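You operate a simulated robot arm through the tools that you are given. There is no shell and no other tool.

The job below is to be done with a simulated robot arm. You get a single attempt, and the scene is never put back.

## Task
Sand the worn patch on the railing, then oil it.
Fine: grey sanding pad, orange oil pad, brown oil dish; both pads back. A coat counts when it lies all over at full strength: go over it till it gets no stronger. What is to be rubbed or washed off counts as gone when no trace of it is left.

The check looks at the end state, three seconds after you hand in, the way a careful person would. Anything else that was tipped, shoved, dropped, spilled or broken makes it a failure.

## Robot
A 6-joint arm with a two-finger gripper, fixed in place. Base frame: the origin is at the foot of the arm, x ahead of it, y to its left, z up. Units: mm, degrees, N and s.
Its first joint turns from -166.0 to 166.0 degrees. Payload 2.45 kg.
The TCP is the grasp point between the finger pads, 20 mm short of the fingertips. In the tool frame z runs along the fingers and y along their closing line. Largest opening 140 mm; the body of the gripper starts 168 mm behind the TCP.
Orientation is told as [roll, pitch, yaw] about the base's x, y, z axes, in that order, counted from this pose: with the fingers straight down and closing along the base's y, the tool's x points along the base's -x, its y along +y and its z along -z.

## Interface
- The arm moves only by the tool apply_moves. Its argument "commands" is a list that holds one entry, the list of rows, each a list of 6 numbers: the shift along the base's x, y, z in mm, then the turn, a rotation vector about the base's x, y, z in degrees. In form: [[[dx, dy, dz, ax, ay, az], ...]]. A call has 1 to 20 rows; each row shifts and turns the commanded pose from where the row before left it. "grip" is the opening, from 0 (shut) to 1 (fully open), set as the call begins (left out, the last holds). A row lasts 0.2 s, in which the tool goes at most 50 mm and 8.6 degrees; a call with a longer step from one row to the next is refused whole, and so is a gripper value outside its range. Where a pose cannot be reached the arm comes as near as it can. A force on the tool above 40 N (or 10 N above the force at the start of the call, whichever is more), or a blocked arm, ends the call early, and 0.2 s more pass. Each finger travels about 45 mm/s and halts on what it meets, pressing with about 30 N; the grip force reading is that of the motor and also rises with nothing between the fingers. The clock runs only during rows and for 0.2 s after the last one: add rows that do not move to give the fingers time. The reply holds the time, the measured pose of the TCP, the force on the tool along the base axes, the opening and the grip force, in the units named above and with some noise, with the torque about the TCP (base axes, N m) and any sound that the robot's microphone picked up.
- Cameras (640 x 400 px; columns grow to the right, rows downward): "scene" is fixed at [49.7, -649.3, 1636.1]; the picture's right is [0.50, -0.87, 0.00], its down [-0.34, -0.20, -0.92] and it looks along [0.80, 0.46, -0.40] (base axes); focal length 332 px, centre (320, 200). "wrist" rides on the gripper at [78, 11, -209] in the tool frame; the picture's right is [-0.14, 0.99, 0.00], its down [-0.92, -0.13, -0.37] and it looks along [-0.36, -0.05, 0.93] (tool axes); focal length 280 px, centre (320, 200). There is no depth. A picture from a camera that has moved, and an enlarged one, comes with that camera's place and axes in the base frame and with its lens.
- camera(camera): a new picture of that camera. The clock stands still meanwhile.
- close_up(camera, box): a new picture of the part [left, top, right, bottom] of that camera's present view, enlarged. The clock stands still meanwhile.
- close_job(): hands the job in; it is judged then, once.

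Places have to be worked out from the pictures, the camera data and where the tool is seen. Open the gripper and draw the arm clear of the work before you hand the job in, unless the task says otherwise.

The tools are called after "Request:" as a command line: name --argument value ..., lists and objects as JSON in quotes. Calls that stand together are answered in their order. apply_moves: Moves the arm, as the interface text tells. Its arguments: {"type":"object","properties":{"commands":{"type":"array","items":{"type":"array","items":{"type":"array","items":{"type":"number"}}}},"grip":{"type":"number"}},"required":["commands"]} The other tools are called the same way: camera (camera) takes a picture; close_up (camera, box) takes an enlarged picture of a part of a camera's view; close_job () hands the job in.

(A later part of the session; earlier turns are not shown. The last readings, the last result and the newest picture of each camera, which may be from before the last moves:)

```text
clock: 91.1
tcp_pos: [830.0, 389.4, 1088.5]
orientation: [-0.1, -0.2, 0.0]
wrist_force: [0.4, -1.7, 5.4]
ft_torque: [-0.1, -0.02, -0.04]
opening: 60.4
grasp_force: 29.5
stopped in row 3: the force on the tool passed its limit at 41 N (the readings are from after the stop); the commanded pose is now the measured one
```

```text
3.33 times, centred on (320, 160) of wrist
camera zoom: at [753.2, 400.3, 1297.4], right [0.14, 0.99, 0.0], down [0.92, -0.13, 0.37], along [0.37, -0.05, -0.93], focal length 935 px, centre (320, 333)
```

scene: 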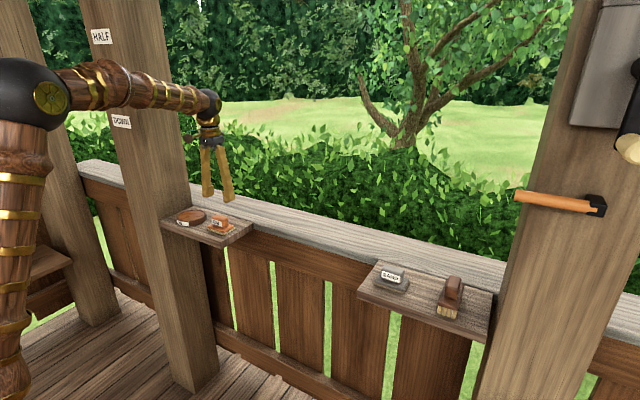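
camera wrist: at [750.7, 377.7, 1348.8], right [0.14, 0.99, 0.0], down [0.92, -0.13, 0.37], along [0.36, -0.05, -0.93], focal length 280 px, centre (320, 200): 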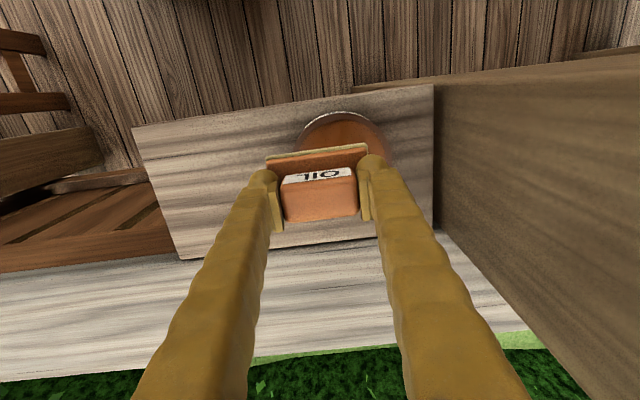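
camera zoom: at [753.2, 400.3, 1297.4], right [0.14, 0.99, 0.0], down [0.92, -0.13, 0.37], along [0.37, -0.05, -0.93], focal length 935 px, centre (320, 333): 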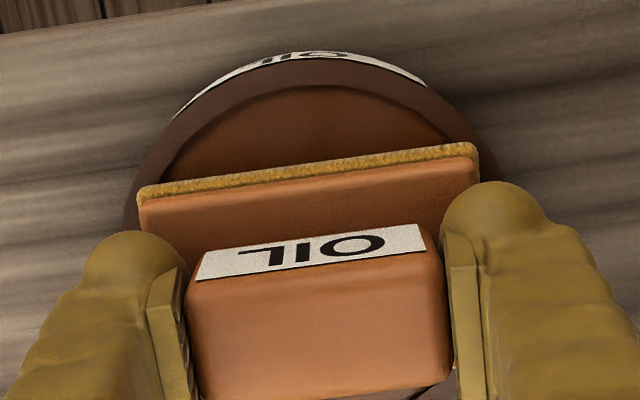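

The felt has turned from pale to golden, so it has taken up oil. I dwell briefly in light contact, then lift straight up and check the pad and the dish.

Request:
apply_moves --commands '[[[0, 0, 0, 0, 0, 0], [0, 0, 0, 0, 0, 0], [0, 0, 0, 0, 0, 0], [0, 0, 5, 0, 0, 0], [0, 0, 15, 0, 0, 0], [0, 0, 25, 0, 0, 0], [0, 0, 0, 0, 0, 0]]]'

Request:
close_up --camera "scene" --box '[150, 160, 262, 230]'

Request:
camera --camera "wrist"

```text
clock: 92.7
tcp_pos: [830.7, 389.3, 1132.4]
orientation: [0.0, -0.1, 0.0]
wrist_force: [0.6, 0.2, -1.2]
ft_torque: [-0.04, -0.04, 0.01]
opening: 60.7
grasp_force: 30.2
```

```text
5.71 times, centred on (206, 195) of scene
camera zoom: at [49.7, -649.3, 1636.1], right [0.5, -0.87, 0.0], down [-0.34, -0.2, -0.92], along [0.8, 0.46, -0.4], focal length 1898 px, centre (971, 229)
```

zoom: 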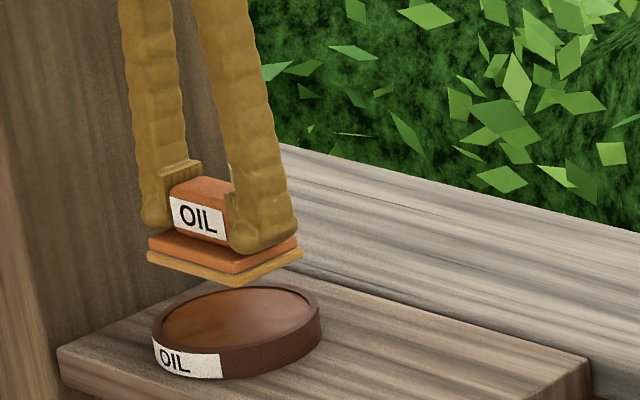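

```text
taken
camera wrist: at [752.0, 400.0, 1342.0], right [0.14, 0.99, 0.0], down [0.92, -0.13, 0.37], along [0.37, -0.05, -0.93], focal length 280 px, centre (320, 200)
```

wrist: 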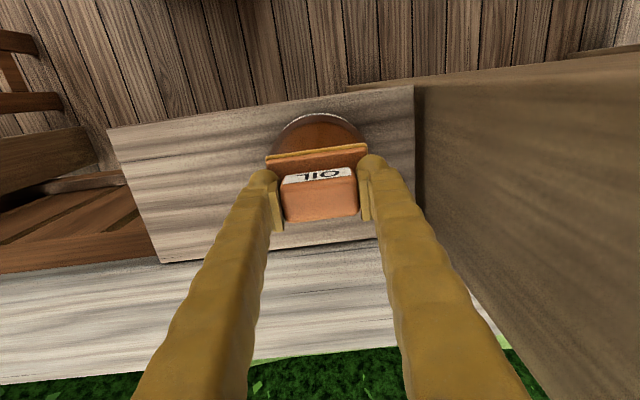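

The pad is loaded and the dish has not moved. I carry the pad over to the +y end of the sanded area.

Request:
apply_moves --commands '[[[12.8, -33, 0, 0, 0, 0], [12.8, -33, 0, 0, 0, 0], [12.8, -33, 0, 0, 0, 0], [12.8, -33, 0, 0, 0, 0], [12.8, -33, 0, 0, 0, 0], [12.8, -33, 0, 0, 0, 0], [12.8, -33, 0, 0, 0, 0], [12.8, -33, 0, 0, 0, 0], [12.8, -33, 0, 0, 0, 0], [12.8, -33, 0, 0, 0, 0], [12.8, -33, 0, 0, 0, 0], [12.8, -33, 0, 0, 0, 0], [0, -20, -20, 0, 0, 0], [0, 0, -20, 0, 0, 0], [0, 0, -15, 0, 0, 0], [0, 0, -5, 0, 0, 0], [0, 0, 0, 0, 0, 0]]]'

Request:
close_up --camera "scene" --box '[256, 180, 384, 260]'

```text
clock: 96.3
tcp_pos: [984.5, -27.2, 1073.2]
orientation: [0.0, -0.1, -0.1]
wrist_force: [0.5, -0.2, -0.6]
ft_torque: [-0.01, 0.04, 0.01]
opening: 60.5
grasp_force: 29.9
```

```text
5.00 times, centred on (320, 220) of scene
camera zoom: at [49.7, -649.3, 1636.1], right [0.5, -0.87, 0.0], down [-0.34, -0.2, -0.92], along [0.8, 0.46, -0.4], focal length 1661 px, centre (320, 100)
```

zoom: 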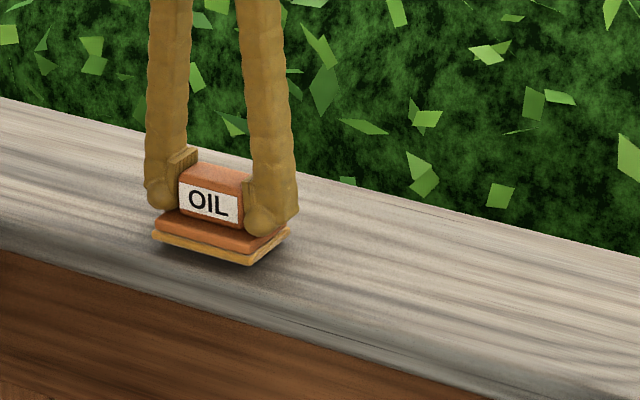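

The pad hovers a few mm above the railing at the +y end. I lower in small steps until it presses lightly.

Request:
apply_moves --commands '[[[0, 0, -2, 0, 0, 0], [0, 0, -1, 0, 0, 0], [0, 0, -1, 0, 0, 0], [0, 0, 0, 0, 0, 0]]]'

Request:
apply_moves --commands '[[[0, 0, -0.8, 0, 0, 0], [0, 0, -0.6, 0, 0, 0], [0, 0, 0, 0, 0, 0]]]'

```text
clock: 97.3
tcp_pos: [985.5, -25.9, 1068.9]
orientation: [-0.1, 0.0, 0.0]
wrist_force: [-0.2, -0.1, -0.7]
ft_torque: [-0.02, 0.02, 0.0]
opening: 60.5
grasp_force: 29.3
```

```text
clock: 98.1
tcp_pos: [984.4, -25.9, 1067.5]
orientation: [0.1, -0.2, 0.1]
wrist_force: [-0.1, -2.2, 12.9]
ft_torque: [0.06, 0.14, 0.0]
opening: 60.6
grasp_force: 29.9
```

Contact is at 13 N. I make the first oil stroke towards -y and see how far the oil carries.

Request:
apply_moves --commands '[[[0, 8, 0, 0, 0, 0], [0, 8, 0, 0, 0, 0], [0, -10, 0, 0, 0, 0], [0, -10, 0, 0, 0, 0], [0, -10, 0, 0, 0, 0], [0, -10, 0, 0, 0, 0], [0, -10, 0, 0, 0, 0], [0, -10, 0, 0, 0, 0], [0, -10, 0, 0, 0, 0], [0, -10, 0, 0, 0, 0], [0, -10, 0, 0, 0, 0], [0, -10, 0, 0, 0, 0], [0, -10, 0, 0, 0, 0], [0, -10, 0, 0, 0, 0], [0, -10, 0, 0, 0, 0], [0, -10, 0, 0, 0, 0], [0, -10, 0, 0, 0, 0], [0, -10, 0, 0, 0, 0]]]'

Request:
camera --camera "wrist"

Request:
close_up --camera "scene" --box '[256, 180, 384, 260]'

```text
clock: 101.9
tcp_pos: [985.0, -171.2, 1066.7]
orientation: [0.0, -0.2, -0.1]
wrist_force: [0.7, 10.5, 28.8]
ft_torque: [0.01, -0.09, -0.1]
opening: 60.4
grasp_force: 29.6
```

```text
taken
camera wrist: at [906.6, -160.2, 1276.7], right [0.14, 0.99, 0.0], down [0.92, -0.13, 0.37], along [0.37, -0.05, -0.93], focal length 280 px, centre (320, 200)
```

wrist: 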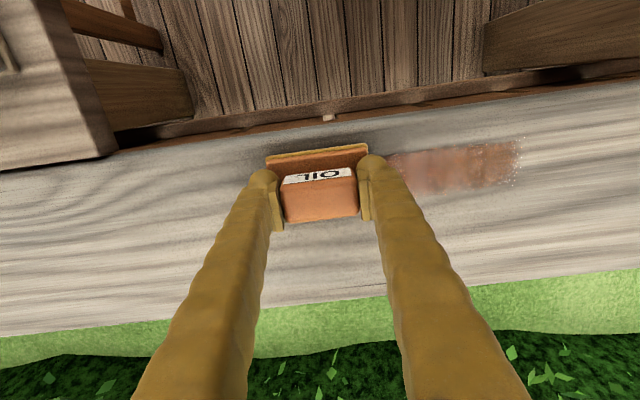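

```text
5.00 times, centred on (320, 220) of scene
camera zoom: at [49.7, -649.3, 1636.1], right [0.5, -0.87, 0.0], down [-0.34, -0.2, -0.92], along [0.8, 0.46, -0.4], focal length 1661 px, centre (320, 100)
```

zoom: 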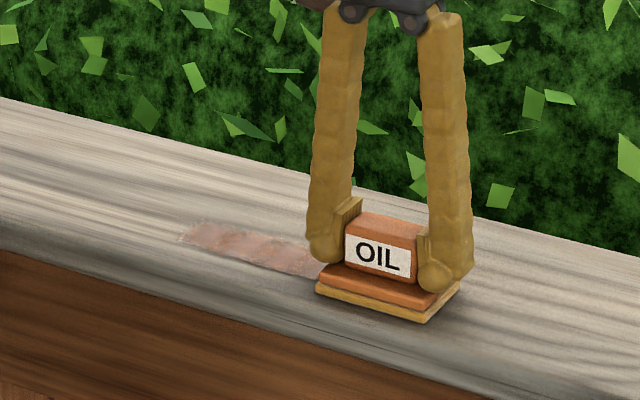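

A reddish coat is appearing along the stroke and the felt still holds oil. I ease the pressure a bit and stroke back over the same line.

Request:
apply_moves --commands '[[[0, -10, 0.3, 0, 0, 0], [0, -10, 0, 0, 0, 0], [0, 10, 0, 0, 0, 0], [0, 10, 0, 0, 0, 0], [0, 10, 0, 0, 0, 0], [0, 10, 0, 0, 0, 0], [0, 10, 0, 0, 0, 0], [0, 10, 0, 0, 0, 0], [0, 10, 0, 0, 0, 0], [0, 10, 0, 0, 0, 0], [0, 10, 0, 0, 0, 0], [0, 10, 0, 0, 0, 0], [0, 10, 0, 0, 0, 0], [0, 10, 0, 0, 0, 0], [0, 10, 0, 0, 0, 0], [0, 10, 0, 0, 0, 0], [0, 10, 0, 0, 0, 0], [0, 10, 0, 0, 0, 0], [0, 10, 0, 0, 0, 0], [0, 10, 0, 0, 0, 0]]]'

Request:
camera --camera "wrist"

Request:
close_up --camera "scene" --box '[256, 180, 384, 260]'

```text
clock: 106.1
tcp_pos: [983.3, -10.4, 1068.1]
orientation: [0.1, -0.2, 0.0]
wrist_force: [-0.1, 0.1, -0.7]
ft_torque: [-0.03, -0.01, 0.0]
opening: 60.7
grasp_force: 29.6
```

```text
taken
camera wrist: at [905.6, -0.2, 1277.4], right [0.14, 0.99, 0.0], down [0.92, -0.13, 0.37], along [0.37, -0.05, -0.93], focal length 280 px, centre (320, 200)
```

wrist: 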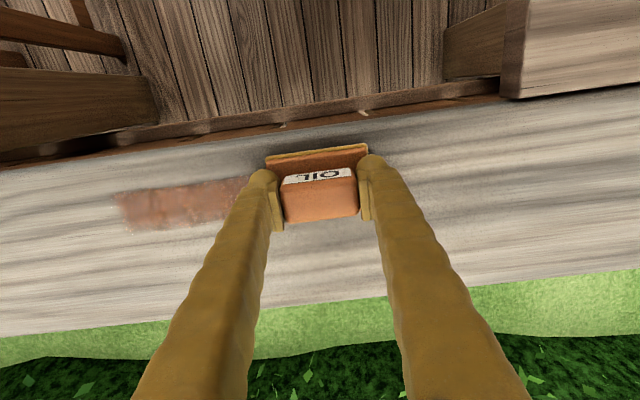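

```text
5.00 times, centred on (320, 220) of scene
camera zoom: at [49.7, -649.3, 1636.1], right [0.5, -0.87, 0.0], down [-0.34, -0.2, -0.92], along [0.8, 0.46, -0.4], focal length 1661 px, centre (320, 100)
```

zoom: 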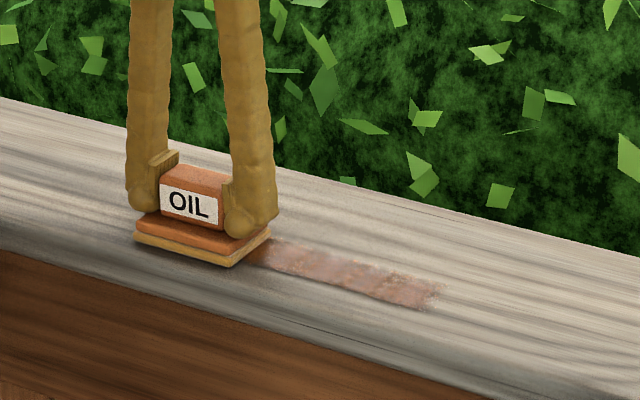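

Contact faded out at the end of this stroke. I press down again slightly and check the force before continuing.

Request:
apply_moves --commands '[[[0, 0, -0.6, 0, 0, 0], [0, 0, -0.4, 0, 0, 0], [0, -5, 0, 0, 0, 0]]]'

```text
clock: 106.9
tcp_pos: [986.1, -16.4, 1067.3]
orientation: [0.0, -0.2, 0.0]
wrist_force: [-1.6, 7.3, 16.4]
ft_torque: [0.02, 0.32, -0.14]
opening: 60.5
grasp_force: 30.5
```

Pressure is 16 N, borne a bit more on the near edge, so I level the tool by 0.2° and stroke on towards -y.

Request:
apply_moves --commands '[[[0, 8, 0, 0, 0.2, 0], [0, 8, 0, 0, 0, 0], [0, 8, 0, 0, 0, 0], [0, -10, 0, 0, 0, 0], [0, -10, 0, 0, 0, 0], [0, -10, 0, 0, 0, 0], [0, -10, 0, 0, 0, 0], [0, -10, 0, 0, 0, 0], [0, -10, 0, 0, 0, 0], [0, -10, 0, 0, 0, 0], [0, -10, 0, 0, 0, 0], [0, -10, 0, 0, 0, 0], [0, -10, 0, 0, 0, 0]]]'

Request:
apply_moves --commands '[[[0, -10, 0, 0, 0, 0], [0, -10, 0, 0, 0, 0], [0, -10, 0, 0, 0, 0], [0, -10, 0, 0, 0, 0], [0, -10, 0, 0, 0, 0], [0, -10, 0, 0, 0, 0], [0, -10, 0, 0, 0, 0], [0, -10, 0, 0, 0, 0], [0, -10, 0, 0, 0, 0]]]'

Request:
camera --camera "wrist"

Request:
close_up --camera "scene" --box '[256, 180, 384, 260]'

```text
clock: 109.4
tcp_pos: [984.9, -70.1, 1067.8]
orientation: [0.0, -0.1, 0.1]
wrist_force: [1.0, -1.8, 3.6]
ft_torque: [-0.12, 0.12, 0.04]
opening: 60.8
grasp_force: 30.2
stopped in row 12: the force on the tool passed its limit at 41 N (the readings are from after the stop); the commanded pose is now the measured one
```

```text
clock: 111.4
tcp_pos: [983.5, -159.2, 1067.2]
orientation: [0.0, 0.0, 0.2]
wrist_force: [0.0, 0.2, -1.0]
ft_torque: [-0.02, -0.02, -0.02]
opening: 60.6
grasp_force: 29.8
```

```text
taken
camera wrist: at [906.1, -148.8, 1276.8], right [0.14, 0.99, 0.0], down [0.92, -0.13, 0.37], along [0.36, -0.05, -0.93], focal length 280 px, centre (320, 200)
```

wrist: 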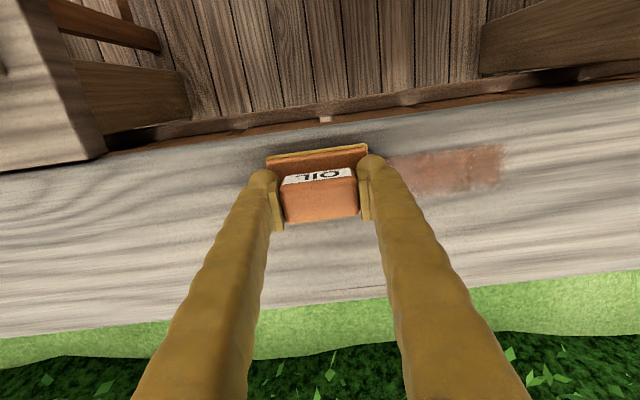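

```text
5.00 times, centred on (320, 220) of scene
camera zoom: at [49.7, -649.3, 1636.1], right [0.5, -0.87, 0.0], down [-0.34, -0.2, -0.92], along [0.8, 0.46, -0.4], focal length 1661 px, centre (320, 100)
```

zoom: 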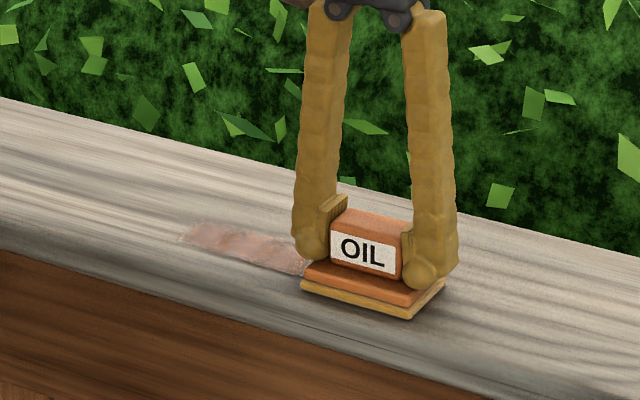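

Contact was lost again after the stop reset the height. I will work with shorter strokes and correct the pressure each time; first I press down to find contact.

Request:
apply_moves --commands '[[[0, -5, -0.5, 0, 0, 0], [0, -5, -0.5, 0, 0, 0], [0, -5, 0, 0, 0, 0]]]'

```text
clock: 112.2
tcp_pos: [984.4, -173.4, 1067.2]
orientation: [0.0, -0.1, 0.1]
wrist_force: [0.9, 9.3, 22.2]
ft_torque: [0.05, 0.26, -0.07]
opening: 60.5
grasp_force: 29.9
```

Request:
apply_moves --commands '[[[0, -10, 0, 0, 0, 0], [0, -8, 0, 0, 0, 0], [0, 10, 0, 0, 0, 0], [0, 10, 0, 0, 0, 0], [0, 10, 0, 0, 0, 0], [0, 10, 0, 0, 0, 0], [0, 10, 0, 0, 0, 0], [0, 10, 0, 0, 0, 0], [0, 10, 0, 0, 0, 0]]]'

```text
clock: 113.2
tcp_pos: [984.8, -176.1, 1067.4]
orientation: [-0.1, -0.1, 0.0]
wrist_force: [0.3, 2.2, 4.8]
ft_torque: [0.35, 0.04, -0.04]
opening: 60.8
grasp_force: 30.2
stopped in row 5: the force on the tool passed its limit at 42 N (the readings are from after the stop); the commanded pose is now the measured one
```

The stop came while reversing at higher pressure. From the present light contact of about 5 N I stroke towards +y in shorter chunks.

Request:
apply_moves --commands '[[[0, 10, -0.2, 0, 0, 0], [0, 10, 0, 0, 0, 0], [0, 10, 0, 0, 0, 0], [0, 10, 0, 0, 0, 0], [0, 10, 0, 0, 0, 0], [0, 10, 0, 0, 0, 0]]]'

```text
clock: 114.6
tcp_pos: [984.2, -114.7, 1066.0]
orientation: [-0.1, 0.0, 0.0]
wrist_force: [0.2, -5.8, 22.3]
ft_torque: [0.06, -0.11, 0.03]
opening: 60.6
grasp_force: 29.8
```

Request:
apply_moves --commands '[[[0, 10, 0.1, 0, 0, 0], [0, 10, 0, 0, 0, 0], [0, 10, 0, 0, 0, 0], [0, 10, 0, 0, 0, 0], [0, 10, 0, 0, 0, 0], [0, 10, 0, 0, 0, 0], [0, 10, 0, 0, 0, 0]]]'

Request:
camera --camera "wrist"

```text
clock: 116.2
tcp_pos: [985.4, -45.1, 1066.7]
orientation: [-0.1, 0.0, 0.1]
wrist_force: [-0.2, -1.5, 6.5]
ft_torque: [0.18, -0.07, 0.02]
opening: 60.8
grasp_force: 29.6
```

```text
taken
camera wrist: at [907.3, -32.7, 1276.3], right [0.14, 0.99, 0.0], down [0.92, -0.13, 0.37], along [0.37, -0.05, -0.93], focal length 280 px, centre (320, 200)
```

wrist: 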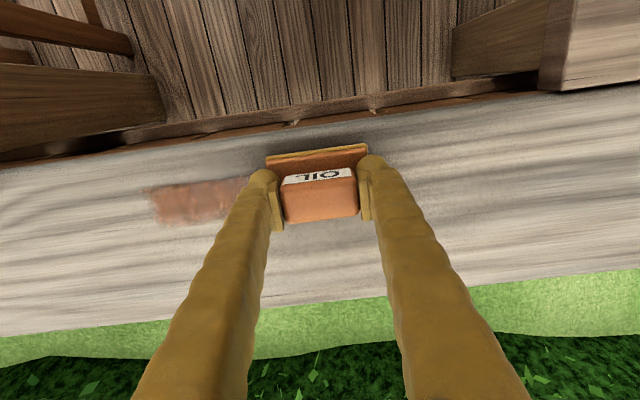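

The coat is getting denser. I carry on to the +y end with slightly more pressure.

Request:
apply_moves --commands '[[[0, 10, -0.4, 0, 0, 0], [0, 10, 0, 0, 0, 0], [0, 10, 0, 0, 0, 0], [0, 10, 0, 0, 0, 0], [0, 10, 0, 0, 0, 0], [0, 5, 0, 0, 0, 0]]]'

Request:
close_up --camera "wrist" --box '[80, 150, 280, 275]'

Request:
close_up --camera "scene" --box '[256, 200, 384, 280]'

```text
clock: 117.6
tcp_pos: [985.8, 9.6, 1067.9]
orientation: [-0.1, -0.1, 0.0]
wrist_force: [-0.3, -6.0, 16.6]
ft_torque: [0.14, -0.06, 0.03]
opening: 60.8
grasp_force: 30.3
```

```text
3.20 times, centred on (180, 212) of wrist
camera zoom: at [907.2, 19.9, 1276.2], right [0.14, 0.99, 0.0], down [0.92, -0.13, 0.37], along [0.37, -0.05, -0.93], focal length 897 px, centre (768, 160)
```

zoom: 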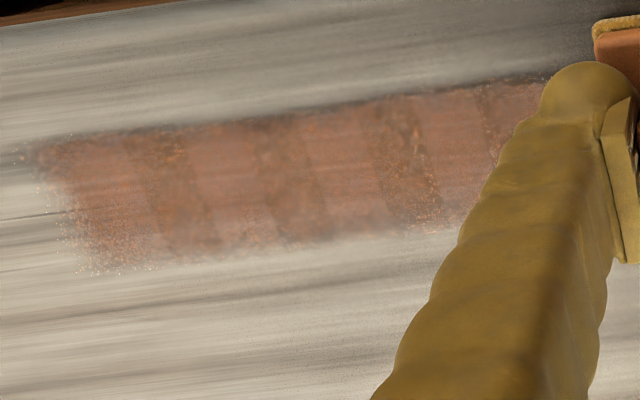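

```text
5.00 times, centred on (320, 240) of scene
camera zoom: at [49.7, -649.3, 1636.1], right [0.5, -0.87, 0.0], down [-0.34, -0.2, -0.92], along [0.8, 0.46, -0.4], focal length 1661 px, centre (320, 0)
```

zoom: 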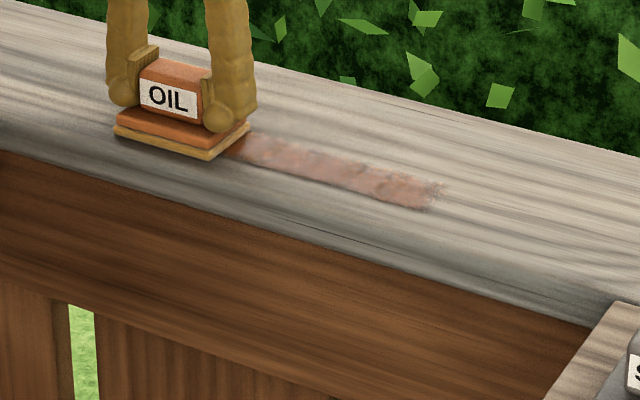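

The coat grows in bands where the pad passed; its near border is at x≈969 and the far edge is where the pad ended. I shift outward to x≈1010 and stroke towards -y.

Request:
apply_moves --commands '[[[8, -3, 0, 0, 0, 0], [8, -4, 0, 0, 0, 0], [8, -5, 0, 0, 0, 0], [0, -10, 0, 0, 0, 0], [0, -10, 0, 0, 0, 0], [0, -10, 0, 0, 0, 0]]]'

```text
clock: 119.0
tcp_pos: [1007.8, -33.0, 1066.7]
orientation: [-0.2, -0.1, -0.1]
wrist_force: [0.5, 3.1, 13.6]
ft_torque: [0.21, -0.32, 0.01]
opening: 60.6
grasp_force: 30.1
```

Request:
apply_moves --commands '[[[0, -10, 0, 0, -0.1, 0], [0, -10, 0, 0, 0, 0], [0, -10, 0, 0, 0, 0], [0, -10, 0, 0, 0, 0], [0, -10, 0, 0, 0, 0], [0, -10, 0, 0, 0, 0], [0, -10, 0, 0, 0, 0]]]'

```text
clock: 120.6
tcp_pos: [1009.6, -101.4, 1065.7]
orientation: [-0.1, -0.2, -0.1]
wrist_force: [-0.1, 1.8, 8.7]
ft_torque: [0.04, -0.1, -0.06]
opening: 60.6
grasp_force: 29.8
```

Pressure is steady at about 9 N, so I press slightly more and continue to the -y end.

Request:
apply_moves --commands '[[[0, -10, -0.3, 0, 0, 0], [0, -10, 0, 0, 0, 0], [0, -10, 0, 0, 0, 0], [0, -10, 0, 0, 0, 0], [0, -10, 0, 0, 0, 0], [0, -10, 0, 0, 0, 0], [0, -10, 0, 0, 0, 0], [0, -10, 0, 0, 0, 0], [0, -10, 0, 0, 0, 0]]]'

Request:
camera --camera "wrist"

Request:
close_up --camera "wrist" --box '[370, 90, 570, 215]'

Request:
close_up --camera "scene" --box '[256, 200, 384, 280]'

```text
clock: 122.6
tcp_pos: [1010.1, -192.7, 1066.7]
orientation: [-0.1, -0.2, -0.1]
wrist_force: [-2.1, 9.2, 27.4]
ft_torque: [0.12, 0.0, -0.11]
opening: 60.8
grasp_force: 29.7
```

```text
taken
camera wrist: at [931.6, -182.2, 1276.0], right [0.14, 0.99, 0.0], down [0.92, -0.13, 0.37], along [0.37, -0.05, -0.93], focal length 280 px, centre (320, 200)
```

wrist: 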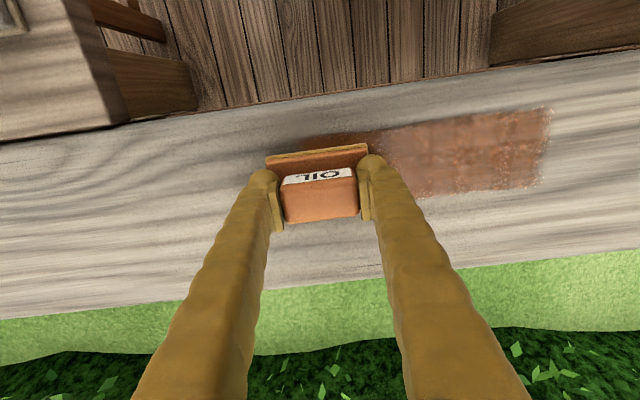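

```text
3.20 times, centred on (470, 152) of wrist
camera zoom: at [931.6, -182.2, 1276.0], right [0.14, 0.99, 0.0], down [0.92, -0.13, 0.37], along [0.37, -0.05, -0.93], focal length 897 px, centre (-160, 352)
```

zoom: 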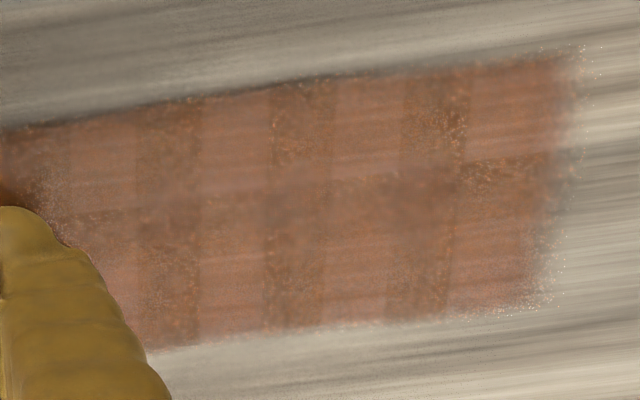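

```text
5.00 times, centred on (320, 240) of scene
camera zoom: at [49.7, -649.3, 1636.1], right [0.5, -0.87, 0.0], down [-0.34, -0.2, -0.92], along [0.8, 0.46, -0.4], focal length 1661 px, centre (320, 0)
```

zoom: 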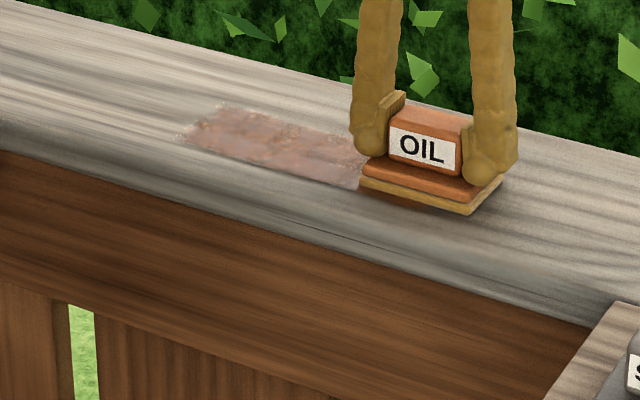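

The coat fills a rectangular patch in cells of two shades, so it still needs more passes. I ease the pressure, shift to x≈1024 and stroke back towards +y.

Request:
apply_moves --commands '[[[7, 0, 0.4, 0, 0, 0], [7, 0, 0, 0, 0, 0], [0, 10, 0, 0, 0, 0], [0, 10, 0, 0, 0, 0], [0, 10, 0, 0, 0, 0], [0, 10, 0, 0, 0, 0]]]'

```text
clock: 124.0
tcp_pos: [1022.3, -152.8, 1066.9]
orientation: [-0.1, -0.4, 0.0]
wrist_force: [0.9, -5.9, 19.0]
ft_torque: [0.09, -0.02, 0.04]
opening: 60.3
grasp_force: 30.3
```

Request:
apply_moves --commands '[[[0, 10, 0, 0, 0, 0], [0, 10, 0, 0, 0, 0], [0, 10, 0, 0, 0, 0], [0, 10, 0, 0, 0, 0], [0, 10, 0, 0, 0, 0], [0, 10, 0, 0, 0, 0], [0, 10, 0, 0, 0, 0], [0, 10, 0, 0, 0, 0]]]'

```text
clock: 125.8
tcp_pos: [1024.5, -71.0, 1066.8]
orientation: [0.0, -0.1, 0.0]
wrist_force: [0.1, -8.3, 25.6]
ft_torque: [0.23, -0.19, 0.07]
opening: 60.8
grasp_force: 30.0
```

Request:
apply_moves --commands '[[[0, 10, 0.2, 0, 0, 0], [0, 10, 0, 0, 0, 0], [0, 10, 0, 0, 0, 0], [0, 10, 0, 0, 0, 0], [0, 10, 0, 0, 0, 0], [0, 10, 0, 0, 0, 0], [0, 10, 0, 0, 0, 0], [0, 6, 0, 0, 0, 0]]]'

Request:
camera --camera "wrist"

Request:
close_up --camera "scene" --box '[256, 200, 384, 280]'

```text
clock: 127.6
tcp_pos: [1021.7, 4.0, 1068.0]
orientation: [-0.2, -0.3, -0.1]
wrist_force: [0.1, 0.8, -0.3]
ft_torque: [0.0, -0.03, 0.05]
opening: 60.7
grasp_force: 30.5
```

```text
taken
camera wrist: at [943.8, 15.4, 1276.4], right [0.14, 0.99, 0.0], down [0.92, -0.13, 0.37], along [0.37, -0.05, -0.93], focal length 280 px, centre (320, 200)
```

wrist: 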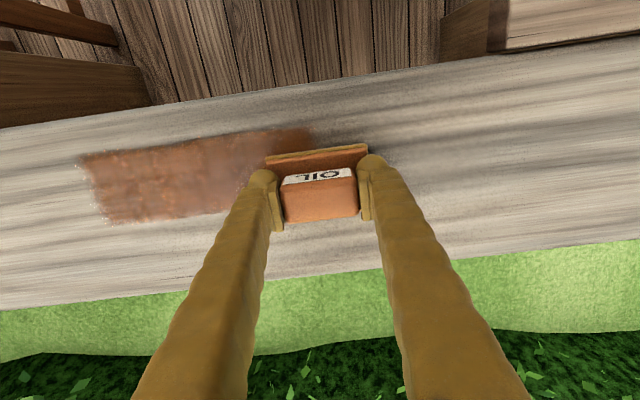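

```text
5.00 times, centred on (320, 240) of scene
camera zoom: at [49.7, -649.3, 1636.1], right [0.5, -0.87, 0.0], down [-0.34, -0.2, -0.92], along [0.8, 0.46, -0.4], focal length 1661 px, centre (320, 0)
```

zoom: 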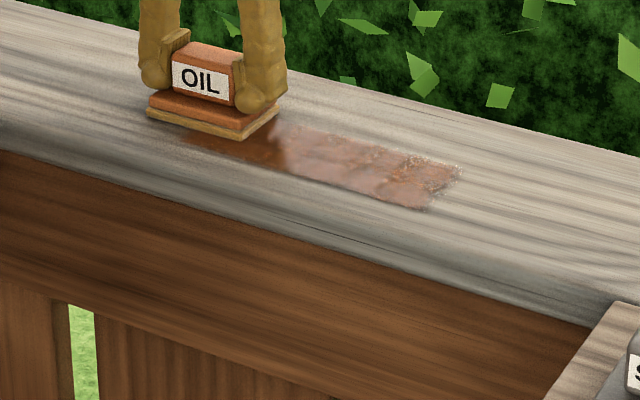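

Contact faded at the +y end, but the coat is getting richer. I enlarge the coat to judge its evenness.

Request:
close_up --camera "wrist" --box '[60, 110, 284, 250]'

Request:
close_up --camera "wrist" --box '[240, 110, 400, 210]'

```text
2.86 times, centred on (172, 180) of wrist
camera zoom: at [943.8, 15.4, 1276.4], right [0.14, 0.99, 0.0], down [0.92, -0.13, 0.37], along [0.37, -0.05, -0.93], focal length 801 px, centre (743, 257)
```

zoom: 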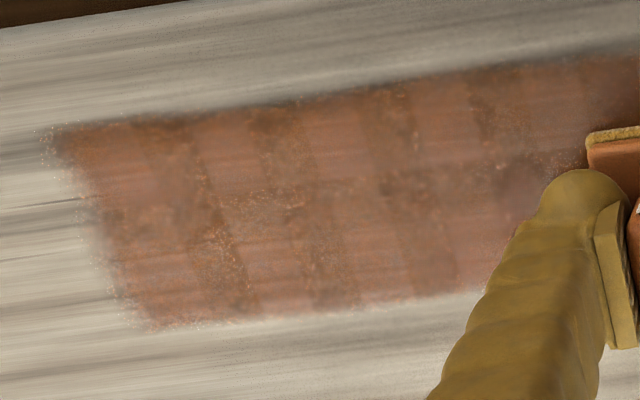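

```text
4.00 times, centred on (320, 160) of wrist
camera zoom: at [943.8, 15.4, 1276.4], right [0.14, 0.99, 0.0], down [0.92, -0.13, 0.37], along [0.37, -0.05, -0.93], focal length 1122 px, centre (320, 360)
```

zoom: 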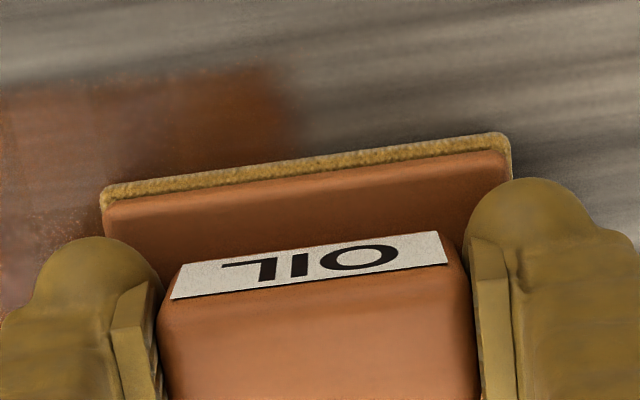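

The patch's far border is at x≈1041 and is covered now, but the strength is uneven. I regain contact here and continue with passes back over all three lines.

Request:
apply_moves --commands '[[[-5, 0, -0.5, 0, 0.1, 0], [-5, 0, -0.4, 0, 0, 0], [0, -8, 0, 0, 0, 0]]]'

```text
clock: 128.4
tcp_pos: [1014.1, -5.3, 1067.2]
orientation: [-0.1, -0.2, -0.1]
wrist_force: [0.0, 6.2, 17.6]
ft_torque: [0.28, 0.07, -0.07]
opening: 60.7
grasp_force: 29.7
```

Request:
apply_moves --commands '[[[0, -10, 0, 0, 0, 0], [0, -10, 0, 0, 0, 0], [0, -10, 0, 0, 0, 0], [0, -10, 0, 0, 0, 0], [0, -10, 0, 0, 0, 0], [0, -10, 0, 0, 0, 0], [0, -10, 0, 0, 0, 0], [0, -10, 0, 0, 0, 0]]]'

```text
clock: 129.9
tcp_pos: [1012.9, -66.6, 1066.1]
orientation: [-0.1, -0.2, 0.1]
wrist_force: [0.6, -3.5, 6.5]
ft_torque: [-0.05, 0.19, 0.09]
opening: 60.7
grasp_force: 30.5
stopped in row 7: the force on the tool passed its limit at 41 N (the readings are from after the stop); the commanded pose is now the measured one
```

The railing rises slightly towards its middle, so the force built up again; it is now relaxed at 6.5 N. I continue towards -y in chunks.

Request:
apply_moves --commands '[[[0, -10, -0.2, 0, 0, 0], [0, -10, 0, 0, 0, 0], [0, -10, 0, 0, 0, 0], [0, -10, 0, 0, 0, 0], [0, -10, 0, 0, 0, 0], [0, -10, 0, 0, 0, 0]]]'

```text
clock: 131.3
tcp_pos: [1012.6, -125.9, 1066.6]
orientation: [-0.1, -0.3, 0.0]
wrist_force: [0.0, 8.1, 21.4]
ft_torque: [0.16, 0.09, -0.12]
opening: 60.9
grasp_force: 29.9
```

Request:
apply_moves --commands '[[[0, -10, 0.1, 0, 0, 0], [0, -10, 0, 0, 0, 0], [0, -10, 0, 0, 0, 0], [0, -10, 0, 0, 0, 0], [0, -10, 0, 0, 0, 0], [0, -10, 0, 0, 0, 0], [0, -6, 0, 0, 0, 0]]]'

```text
clock: 132.9
tcp_pos: [1013.2, -193.0, 1066.3]
orientation: [-0.2, -0.3, 0.0]
wrist_force: [-1.2, 8.0, 22.1]
ft_torque: [0.12, 0.03, -0.07]
opening: 60.6
grasp_force: 29.6
```

I shift inward to x≈992 and stroke back towards +y.

Request:
apply_moves --commands '[[[-7, 0, 0.2, 0, 0.15, 0], [-7, 0, 0, 0, 0, 0], [-7, 0, 0, 0, 0, 0], [0, 10, 0, 0, 0, 0], [0, 10, 0, 0, 0, 0], [0, 10, 0, 0, 0, 0]]]'

```text
clock: 134.3
tcp_pos: [992.6, -162.3, 1066.1]
orientation: [-0.1, -0.1, 0.0]
wrist_force: [-0.9, -5.8, 18.0]
ft_torque: [-0.06, -0.11, 0.06]
opening: 60.5
grasp_force: 30.0
```

Request:
apply_moves --commands '[[[0, 10, 0, 0, 0, 0], [0, 10, 0, 0, 0, 0], [0, 10, 0, 0, 0, 0], [0, 10, 0, 0, 0, 0], [0, 10, 0, 0, 0, 0], [0, 10, 0, 0, 0, 0], [0, 10, 0, 0, 0, 0]]]'

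```text
clock: 135.9
tcp_pos: [992.0, -91.1, 1066.9]
orientation: [-0.1, -0.1, 0.0]
wrist_force: [0.0, -3.4, 10.7]
ft_torque: [0.14, -0.01, 0.02]
opening: 60.6
grasp_force: 30.2
```

Request:
apply_moves --commands '[[[0, 10, -0.3, 0, 0, 0], [0, 10, -0.1, 0, 0, 0], [0, 10, -0.1, 0, 0, 0], [0, 10, -0.1, 0, 0, 0], [0, 10, -0.1, 0, 0, 0], [0, 10, 0, 0, 0, 0], [0, 10, 0, 0, 0, 0], [0, 10, 0, 0, 0, 0], [0, 10, 0, 0, 0, 0]]]'

Request:
camera --camera "wrist"

Request:
close_up --camera "wrist" --box '[60, 130, 284, 270]'

```text
clock: 137.9
tcp_pos: [992.1, -4.3, 1067.4]
orientation: [-0.1, 0.0, 0.1]
wrist_force: [0.3, -7.8, 22.1]
ft_torque: [0.09, 0.0, 0.11]
opening: 60.8
grasp_force: 30.0
```

```text
taken
camera wrist: at [914.4, 7.6, 1276.2], right [0.14, 0.99, 0.0], down [0.92, -0.13, 0.37], along [0.37, -0.05, -0.93], focal length 280 px, centre (320, 200)
```

wrist: 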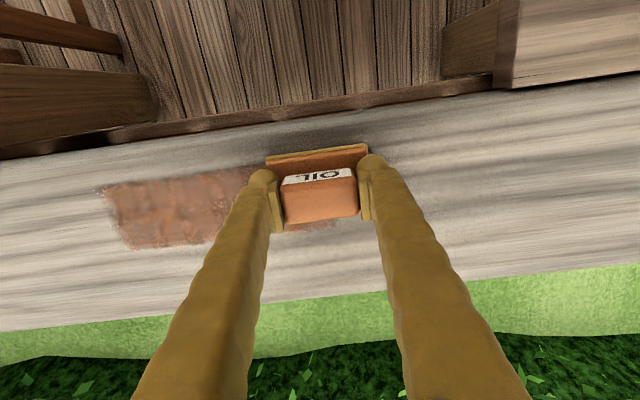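

```text
2.86 times, centred on (172, 200) of wrist
camera zoom: at [914.4, 7.6, 1276.2], right [0.14, 0.99, 0.0], down [0.92, -0.13, 0.37], along [0.37, -0.05, -0.93], focal length 801 px, centre (743, 200)
```

zoom: 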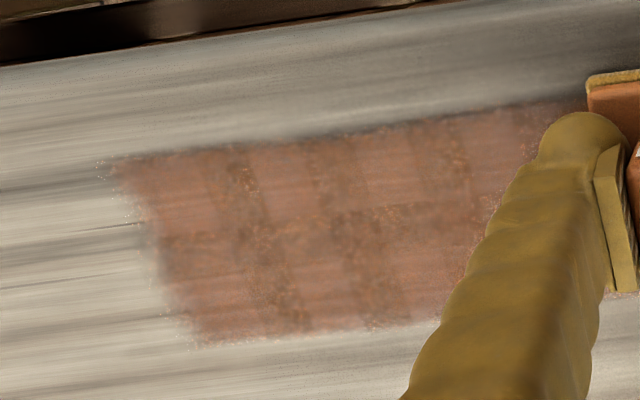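

The pattern is still uneven and the felt looks paler than just after dipping, so I suspect it is running dry. I lift and take it back to the dish for more oil.

Request:
apply_moves --commands '[[[0, 0, 15, 0, 0, 0], [0, 0, 25, 0, 0, 0], [0, 0, 25, 0, 0, 0], [-13.4, 32.8, 0, 0, 0, 0], [-13.4, 32.8, 0, 0, 0, 0], [-13.4, 32.8, 0, 0, 0, 0], [-13.4, 32.8, 0, 0, 0, 0], [-13.4, 32.8, 0, 0, 0, 0], [-13.4, 32.8, 0, 0, 0, 0], [-13.4, 32.8, 0, 0, 0, 0], [-13.4, 32.8, 0, 0, 0, 0], [-13.4, 32.8, 0, 0, 0, 0], [-13.4, 32.8, 0, 0, 0, 0], [-13.4, 32.8, 0, 0, 0, 0], [-13.4, 32.8, 0, 0, 0, 0], [0, 0, 0, 0, 0, 0]]]'

Request:
close_up --camera "wrist" --box '[200, 90, 440, 240]'

Request:
close_up --camera "scene" --box '[150, 160, 374, 300]'

```text
clock: 141.3
tcp_pos: [832.8, 390.6, 1131.8]
orientation: [0.0, -0.1, 0.0]
wrist_force: [0.0, -0.9, -1.3]
ft_torque: [0.01, -0.03, 0.0]
opening: 60.5
grasp_force: 29.8
```

```text
2.67 times, centred on (320, 165) of wrist
camera zoom: at [755.4, 401.5, 1340.5], right [0.14, 0.99, 0.0], down [0.92, -0.13, 0.37], along [0.37, -0.05, -0.93], focal length 748 px, centre (320, 293)
```

zoom: 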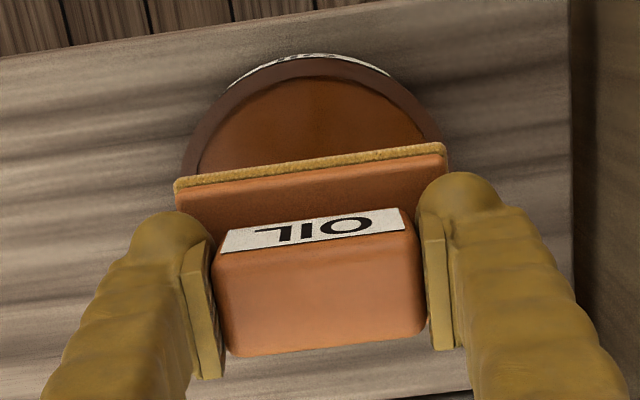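

```text
2.86 times, centred on (262, 230) of scene
camera zoom: at [49.7, -649.3, 1636.1], right [0.5, -0.87, 0.0], down [-0.34, -0.2, -0.92], along [0.8, 0.46, -0.4], focal length 949 px, centre (486, 114)
```

zoom: 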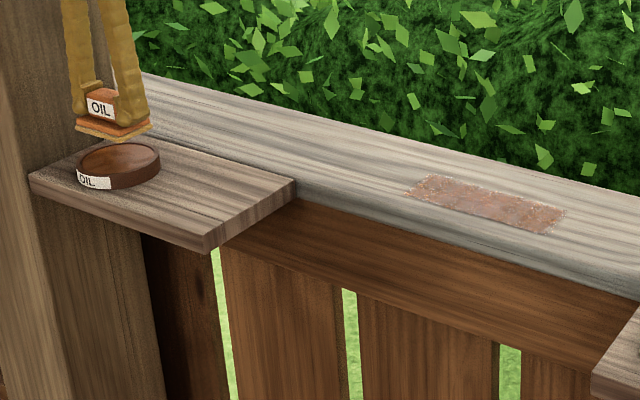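

The whole coat is visible from the scene camera now; I enlarge it to record its present strength before dipping.

Request:
close_up --camera "scene" --box '[280, 210, 360, 260]'

Request:
close_up --camera "scene" --box '[160, 180, 224, 220]'

```text
8.00 times, centred on (320, 235) of scene
camera zoom: at [49.7, -649.3, 1636.1], right [0.5, -0.87, 0.0], down [-0.34, -0.2, -0.92], along [0.8, 0.46, -0.4], focal length 2658 px, centre (320, -80)
```

zoom: 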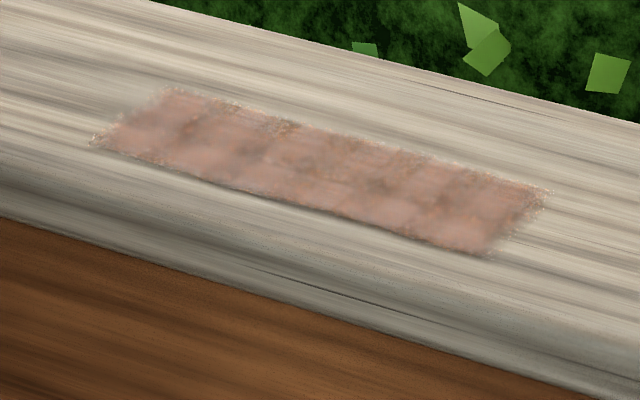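

```text
10.00 times, centred on (192, 200) of scene
camera zoom: at [49.7, -649.3, 1636.1], right [0.5, -0.87, 0.0], down [-0.34, -0.2, -0.92], along [0.8, 0.46, -0.4], focal length 3322 px, centre (1600, 200)
```

zoom: 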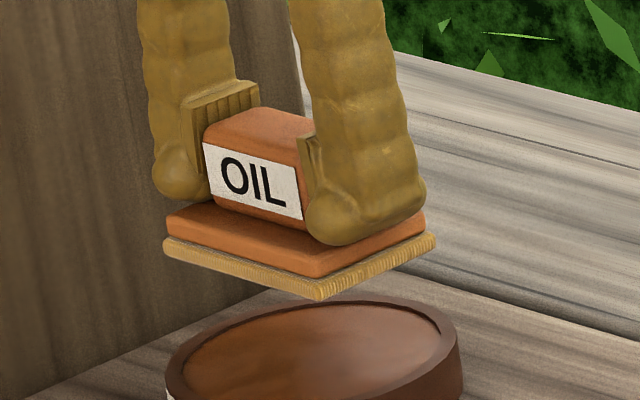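

The felt has paled to tan, so it needs a refill. I lower it into the dish again.

Request:
apply_moves --commands '[[[-1.5, -0.8, -20, 0, 0, 0], [0, 0, -14, 0, 0, 0], [0, 0, -4, 0, 0, 0], [0, 0, -2, 0, 0, 0], [0, 0, -1, 0, 0, 0], [0, 0, 0, 0, 0, 0]]]'

Request:
apply_moves --commands '[[[0, 0, -1, 0, 0, 0], [0, 0, -0.7, 0, 0, 0], [0, 0, 0, 0, 0, 0]]]'

Request:
close_up --camera "scene" --box '[160, 180, 224, 220]'

```text
clock: 142.7
tcp_pos: [829.8, 390.5, 1088.3]
orientation: [-0.1, -0.2, 0.0]
wrist_force: [0.6, 0.5, 0.0]
ft_torque: [0.0, 0.02, 0.02]
opening: 60.5
grasp_force: 29.6
```

```text
clock: 143.5
tcp_pos: [829.9, 391.2, 1087.4]
orientation: [-0.2, -0.1, 0.0]
wrist_force: [-1.3, -0.5, -1.9]
ft_torque: [0.02, 0.01, -0.01]
opening: 60.5
grasp_force: 30.3
```

```text
10.00 times, centred on (192, 200) of scene
camera zoom: at [49.7, -649.3, 1636.1], right [0.5, -0.87, 0.0], down [-0.34, -0.2, -0.92], along [0.8, 0.46, -0.4], focal length 3322 px, centre (1600, 200)
```

zoom: 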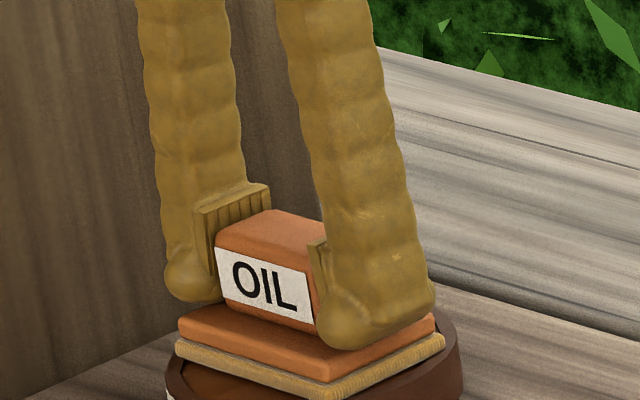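

No contact yet at z≈1087.4. A bit farther.

Request:
apply_moves --commands '[[[0, -0.7, -0.7, 0, 0, 0], [0, 0, -0.6, 0, 0, 0], [0, 0, 0, 0, 0, 0]]]'

Request:
close_up --camera "scene" --box '[160, 180, 224, 220]'

```text
clock: 144.3
tcp_pos: [830.1, 390.4, 1088.3]
orientation: [-0.2, -0.1, 0.0]
wrist_force: [-6.1, 0.1, 16.7]
ft_torque: [-0.01, -0.02, 0.04]
opening: 60.5
grasp_force: 30.3
```

```text
10.00 times, centred on (192, 200) of scene
camera zoom: at [49.7, -649.3, 1636.1], right [0.5, -0.87, 0.0], down [-0.34, -0.2, -0.92], along [0.8, 0.46, -0.4], focal length 3322 px, centre (1600, 200)
```

zoom: 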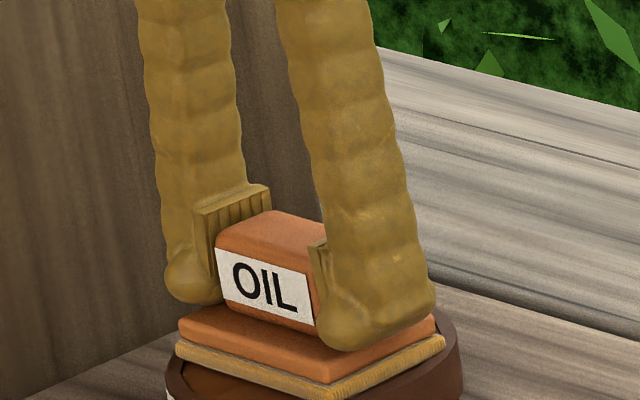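

Contact is at 17 N and the felt's lower edge is darkening. I dwell a little over a second and look again.

Request:
apply_moves --commands '[[[0, 0, 0, 0, 0, 0], [0, 0, 0, 0, 0, 0], [0, 0, 0, 0, 0, 0], [0, 0, 0, 0, 0, 0], [0, 0, 0, 0, 0, 0], [0, 0, 0, 0, 0, 0]]]'

Request:
close_up --camera "scene" --box '[160, 180, 224, 220]'

```text
clock: 145.7
tcp_pos: [829.7, 391.1, 1088.2]
orientation: [-0.1, -0.1, -0.1]
wrist_force: [-1.3, 3.5, 29.1]
ft_torque: [-0.05, -0.21, -0.01]
opening: 60.5
grasp_force: 29.9
```

```text
10.00 times, centred on (192, 200) of scene
camera zoom: at [49.7, -649.3, 1636.1], right [0.5, -0.87, 0.0], down [-0.34, -0.2, -0.92], along [0.8, 0.46, -0.4], focal length 3322 px, centre (1600, 200)
```

zoom: 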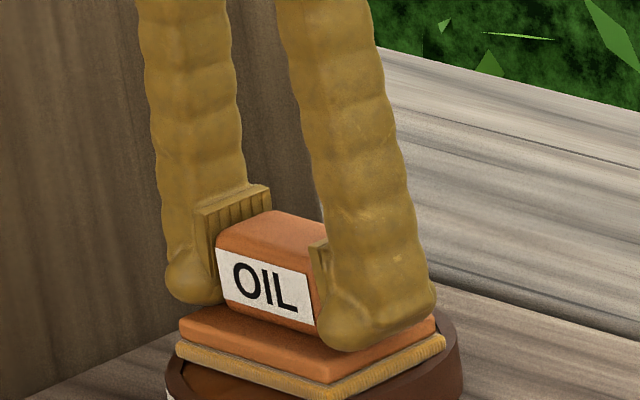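

The felt is golden again. I lift and carry it back to the patch's +y end.

Request:
apply_moves --commands '[[[0, 0, 0, 0, 0, 0], [0, 0, 0, 0, 0, 0], [0, 0, 5, 0, 0, 0], [0, 0, 15, 0, 0, 0], [0, 0, 25, 0, 0, 0], [13, -33, 0, 0, 0, 0], [13, -33, 0, 0, 0, 0], [13, -33, 0, 0, 0, 0], [13, -33, 0, 0, 0, 0], [13, -33, 0, 0, 0, 0], [13, -33, 0, 0, 0, 0], [13, -33, 0, 0, 0, 0], [13, -33, 0, 0, 0, 0], [13, -33, 0, 0, 0, 0], [13, -33, 0, 0, 0, 0], [13, -33, 0, 0, 0, 0], [13, -33, -10, 0, 0, 0], [0, 0, -25, 0, 0, 0], [0, 0, -20, 0, 0, 0], [0, 0, 0, 0, 0, 0]]]'

Request:
close_up --camera "scene" --box '[256, 180, 384, 260]'

Request:
close_up --camera "scene" --box '[160, 180, 224, 220]'

```text
clock: 149.9
tcp_pos: [986.2, -6.4, 1075.9]
orientation: [-0.1, -0.1, -0.1]
wrist_force: [-0.1, 0.4, -1.0]
ft_torque: [0.02, -0.02, 0.03]
opening: 60.6
grasp_force: 30.5
```

```text
5.00 times, centred on (320, 220) of scene
camera zoom: at [49.7, -649.3, 1636.1], right [0.5, -0.87, 0.0], down [-0.34, -0.2, -0.92], along [0.8, 0.46, -0.4], focal length 1661 px, centre (320, 100)
```

zoom: 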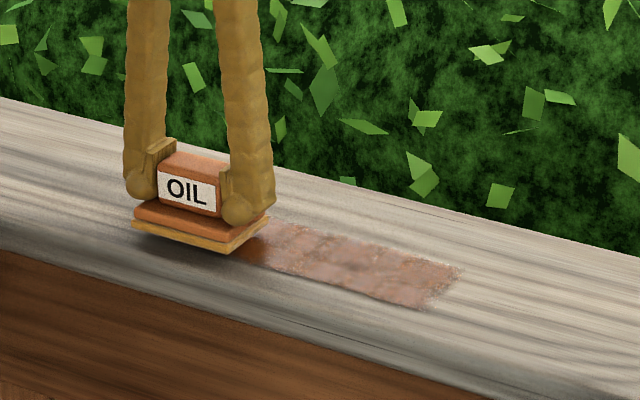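

```text
10.00 times, centred on (192, 200) of scene
camera zoom: at [49.7, -649.3, 1636.1], right [0.5, -0.87, 0.0], down [-0.34, -0.2, -0.92], along [0.8, 0.46, -0.4], focal length 3322 px, centre (1600, 200)
```

zoom: 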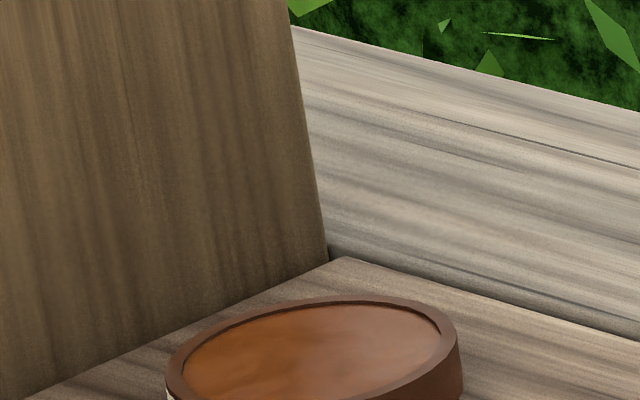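

The felt is freshly golden and the dish is undisturbed. I lower to contact at the +y end.

Request:
apply_moves --commands '[[[0, 0, -4, 0, 0, 0], [0, 0, -2, 0, 0, 0], [0, 0, -1, 0, 0, 0], [0, 0, -1, 0, 0, 0], [0, 0, 0, 0, 0, 0]]]'

```text
clock: 151.1
tcp_pos: [984.7, -6.3, 1068.8]
orientation: [-0.1, -0.1, -0.1]
wrist_force: [0.7, -0.4, -0.6]
ft_torque: [-0.01, 0.01, -0.02]
opening: 60.8
grasp_force: 29.5
```

Request:
apply_moves --commands '[[[0, 0, -0.7, 0, 0, 0], [0, 0, -0.6, 0, 0, 0], [0, 0, 0, 0, 0, 0]]]'

```text
clock: 151.9
tcp_pos: [985.2, -7.2, 1067.2]
orientation: [-0.2, -0.1, 0.0]
wrist_force: [-0.4, 1.2, 1.5]
ft_torque: [0.17, 0.12, -0.01]
opening: 60.8
grasp_force: 30.2
```

Contact is just starting. I press a little more and stroke slowly towards -y in chunks.

Request:
apply_moves --commands '[[[0, 5, -0.4, 0, 0, 0], [0, 5, 0, 0, 0, 0], [0, -8, 0, 0, 0, 0], [0, -8, 0, 0, 0, 0], [0, -8, 0, 0, 0, 0], [0, -8, 0, 0, 0, 0], [0, -8, 0, 0, 0, 0], [0, -8, 0, 0, 0, 0]]]'

```text
clock: 153.7
tcp_pos: [985.4, -44.4, 1067.4]
orientation: [-0.1, -0.1, 0.0]
wrist_force: [0.2, -0.2, -0.2]
ft_torque: [-0.01, -0.02, -0.03]
opening: 60.7
grasp_force: 29.6
```

Request:
apply_moves --commands '[[[0, 0, -0.7, 0, 0, 0], [0, 8, 0, 0, 0, 0], [0, 8, 0, 0, 0, 0], [0, 8, 0, 0, 0, 0]]]'

```text
clock: 154.7
tcp_pos: [986.9, -20.8, 1066.6]
orientation: [-0.2, 0.0, -0.1]
wrist_force: [1.0, -2.2, 9.4]
ft_torque: [-0.01, 0.1, 0.09]
opening: 60.6
grasp_force: 29.8
```

Contact is at 9 N. I add a little pressure, cover the +y end, and then go on towards -y.

Request:
apply_moves --commands '[[[0, 8, -0.4, 0, 0, 0], [0, 8, 0, 0, 0, 0], [0, 6, 0, 0, 0, 0], [0, -8, 0, 0, 0, 0], [0, -8, 0, 0, 0, 0], [0, -8, 0, 0, 0, 0], [0, -8, 0, 0, 0, 0]]]'

Request:
camera --camera "wrist"

```text
clock: 156.3
tcp_pos: [984.4, -29.5, 1067.5]
orientation: [-0.1, 0.0, 0.0]
wrist_force: [0.2, 8.2, 24.7]
ft_torque: [0.05, -0.13, -0.1]
opening: 60.3
grasp_force: 30.4
```

```text
taken
camera wrist: at [906.1, -19.2, 1276.5], right [0.14, 0.99, 0.0], down [0.92, -0.13, 0.37], along [0.37, -0.05, -0.93], focal length 280 px, centre (320, 200)
```

wrist: 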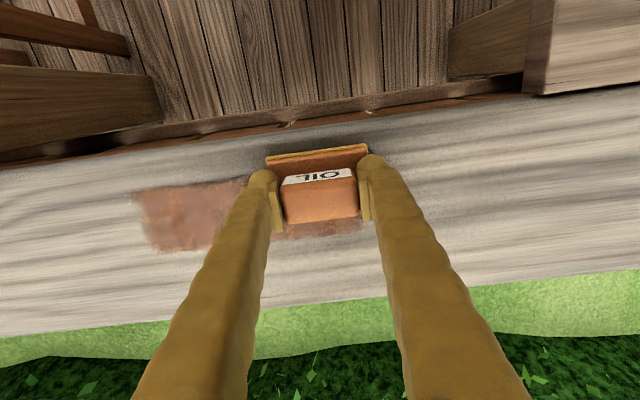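

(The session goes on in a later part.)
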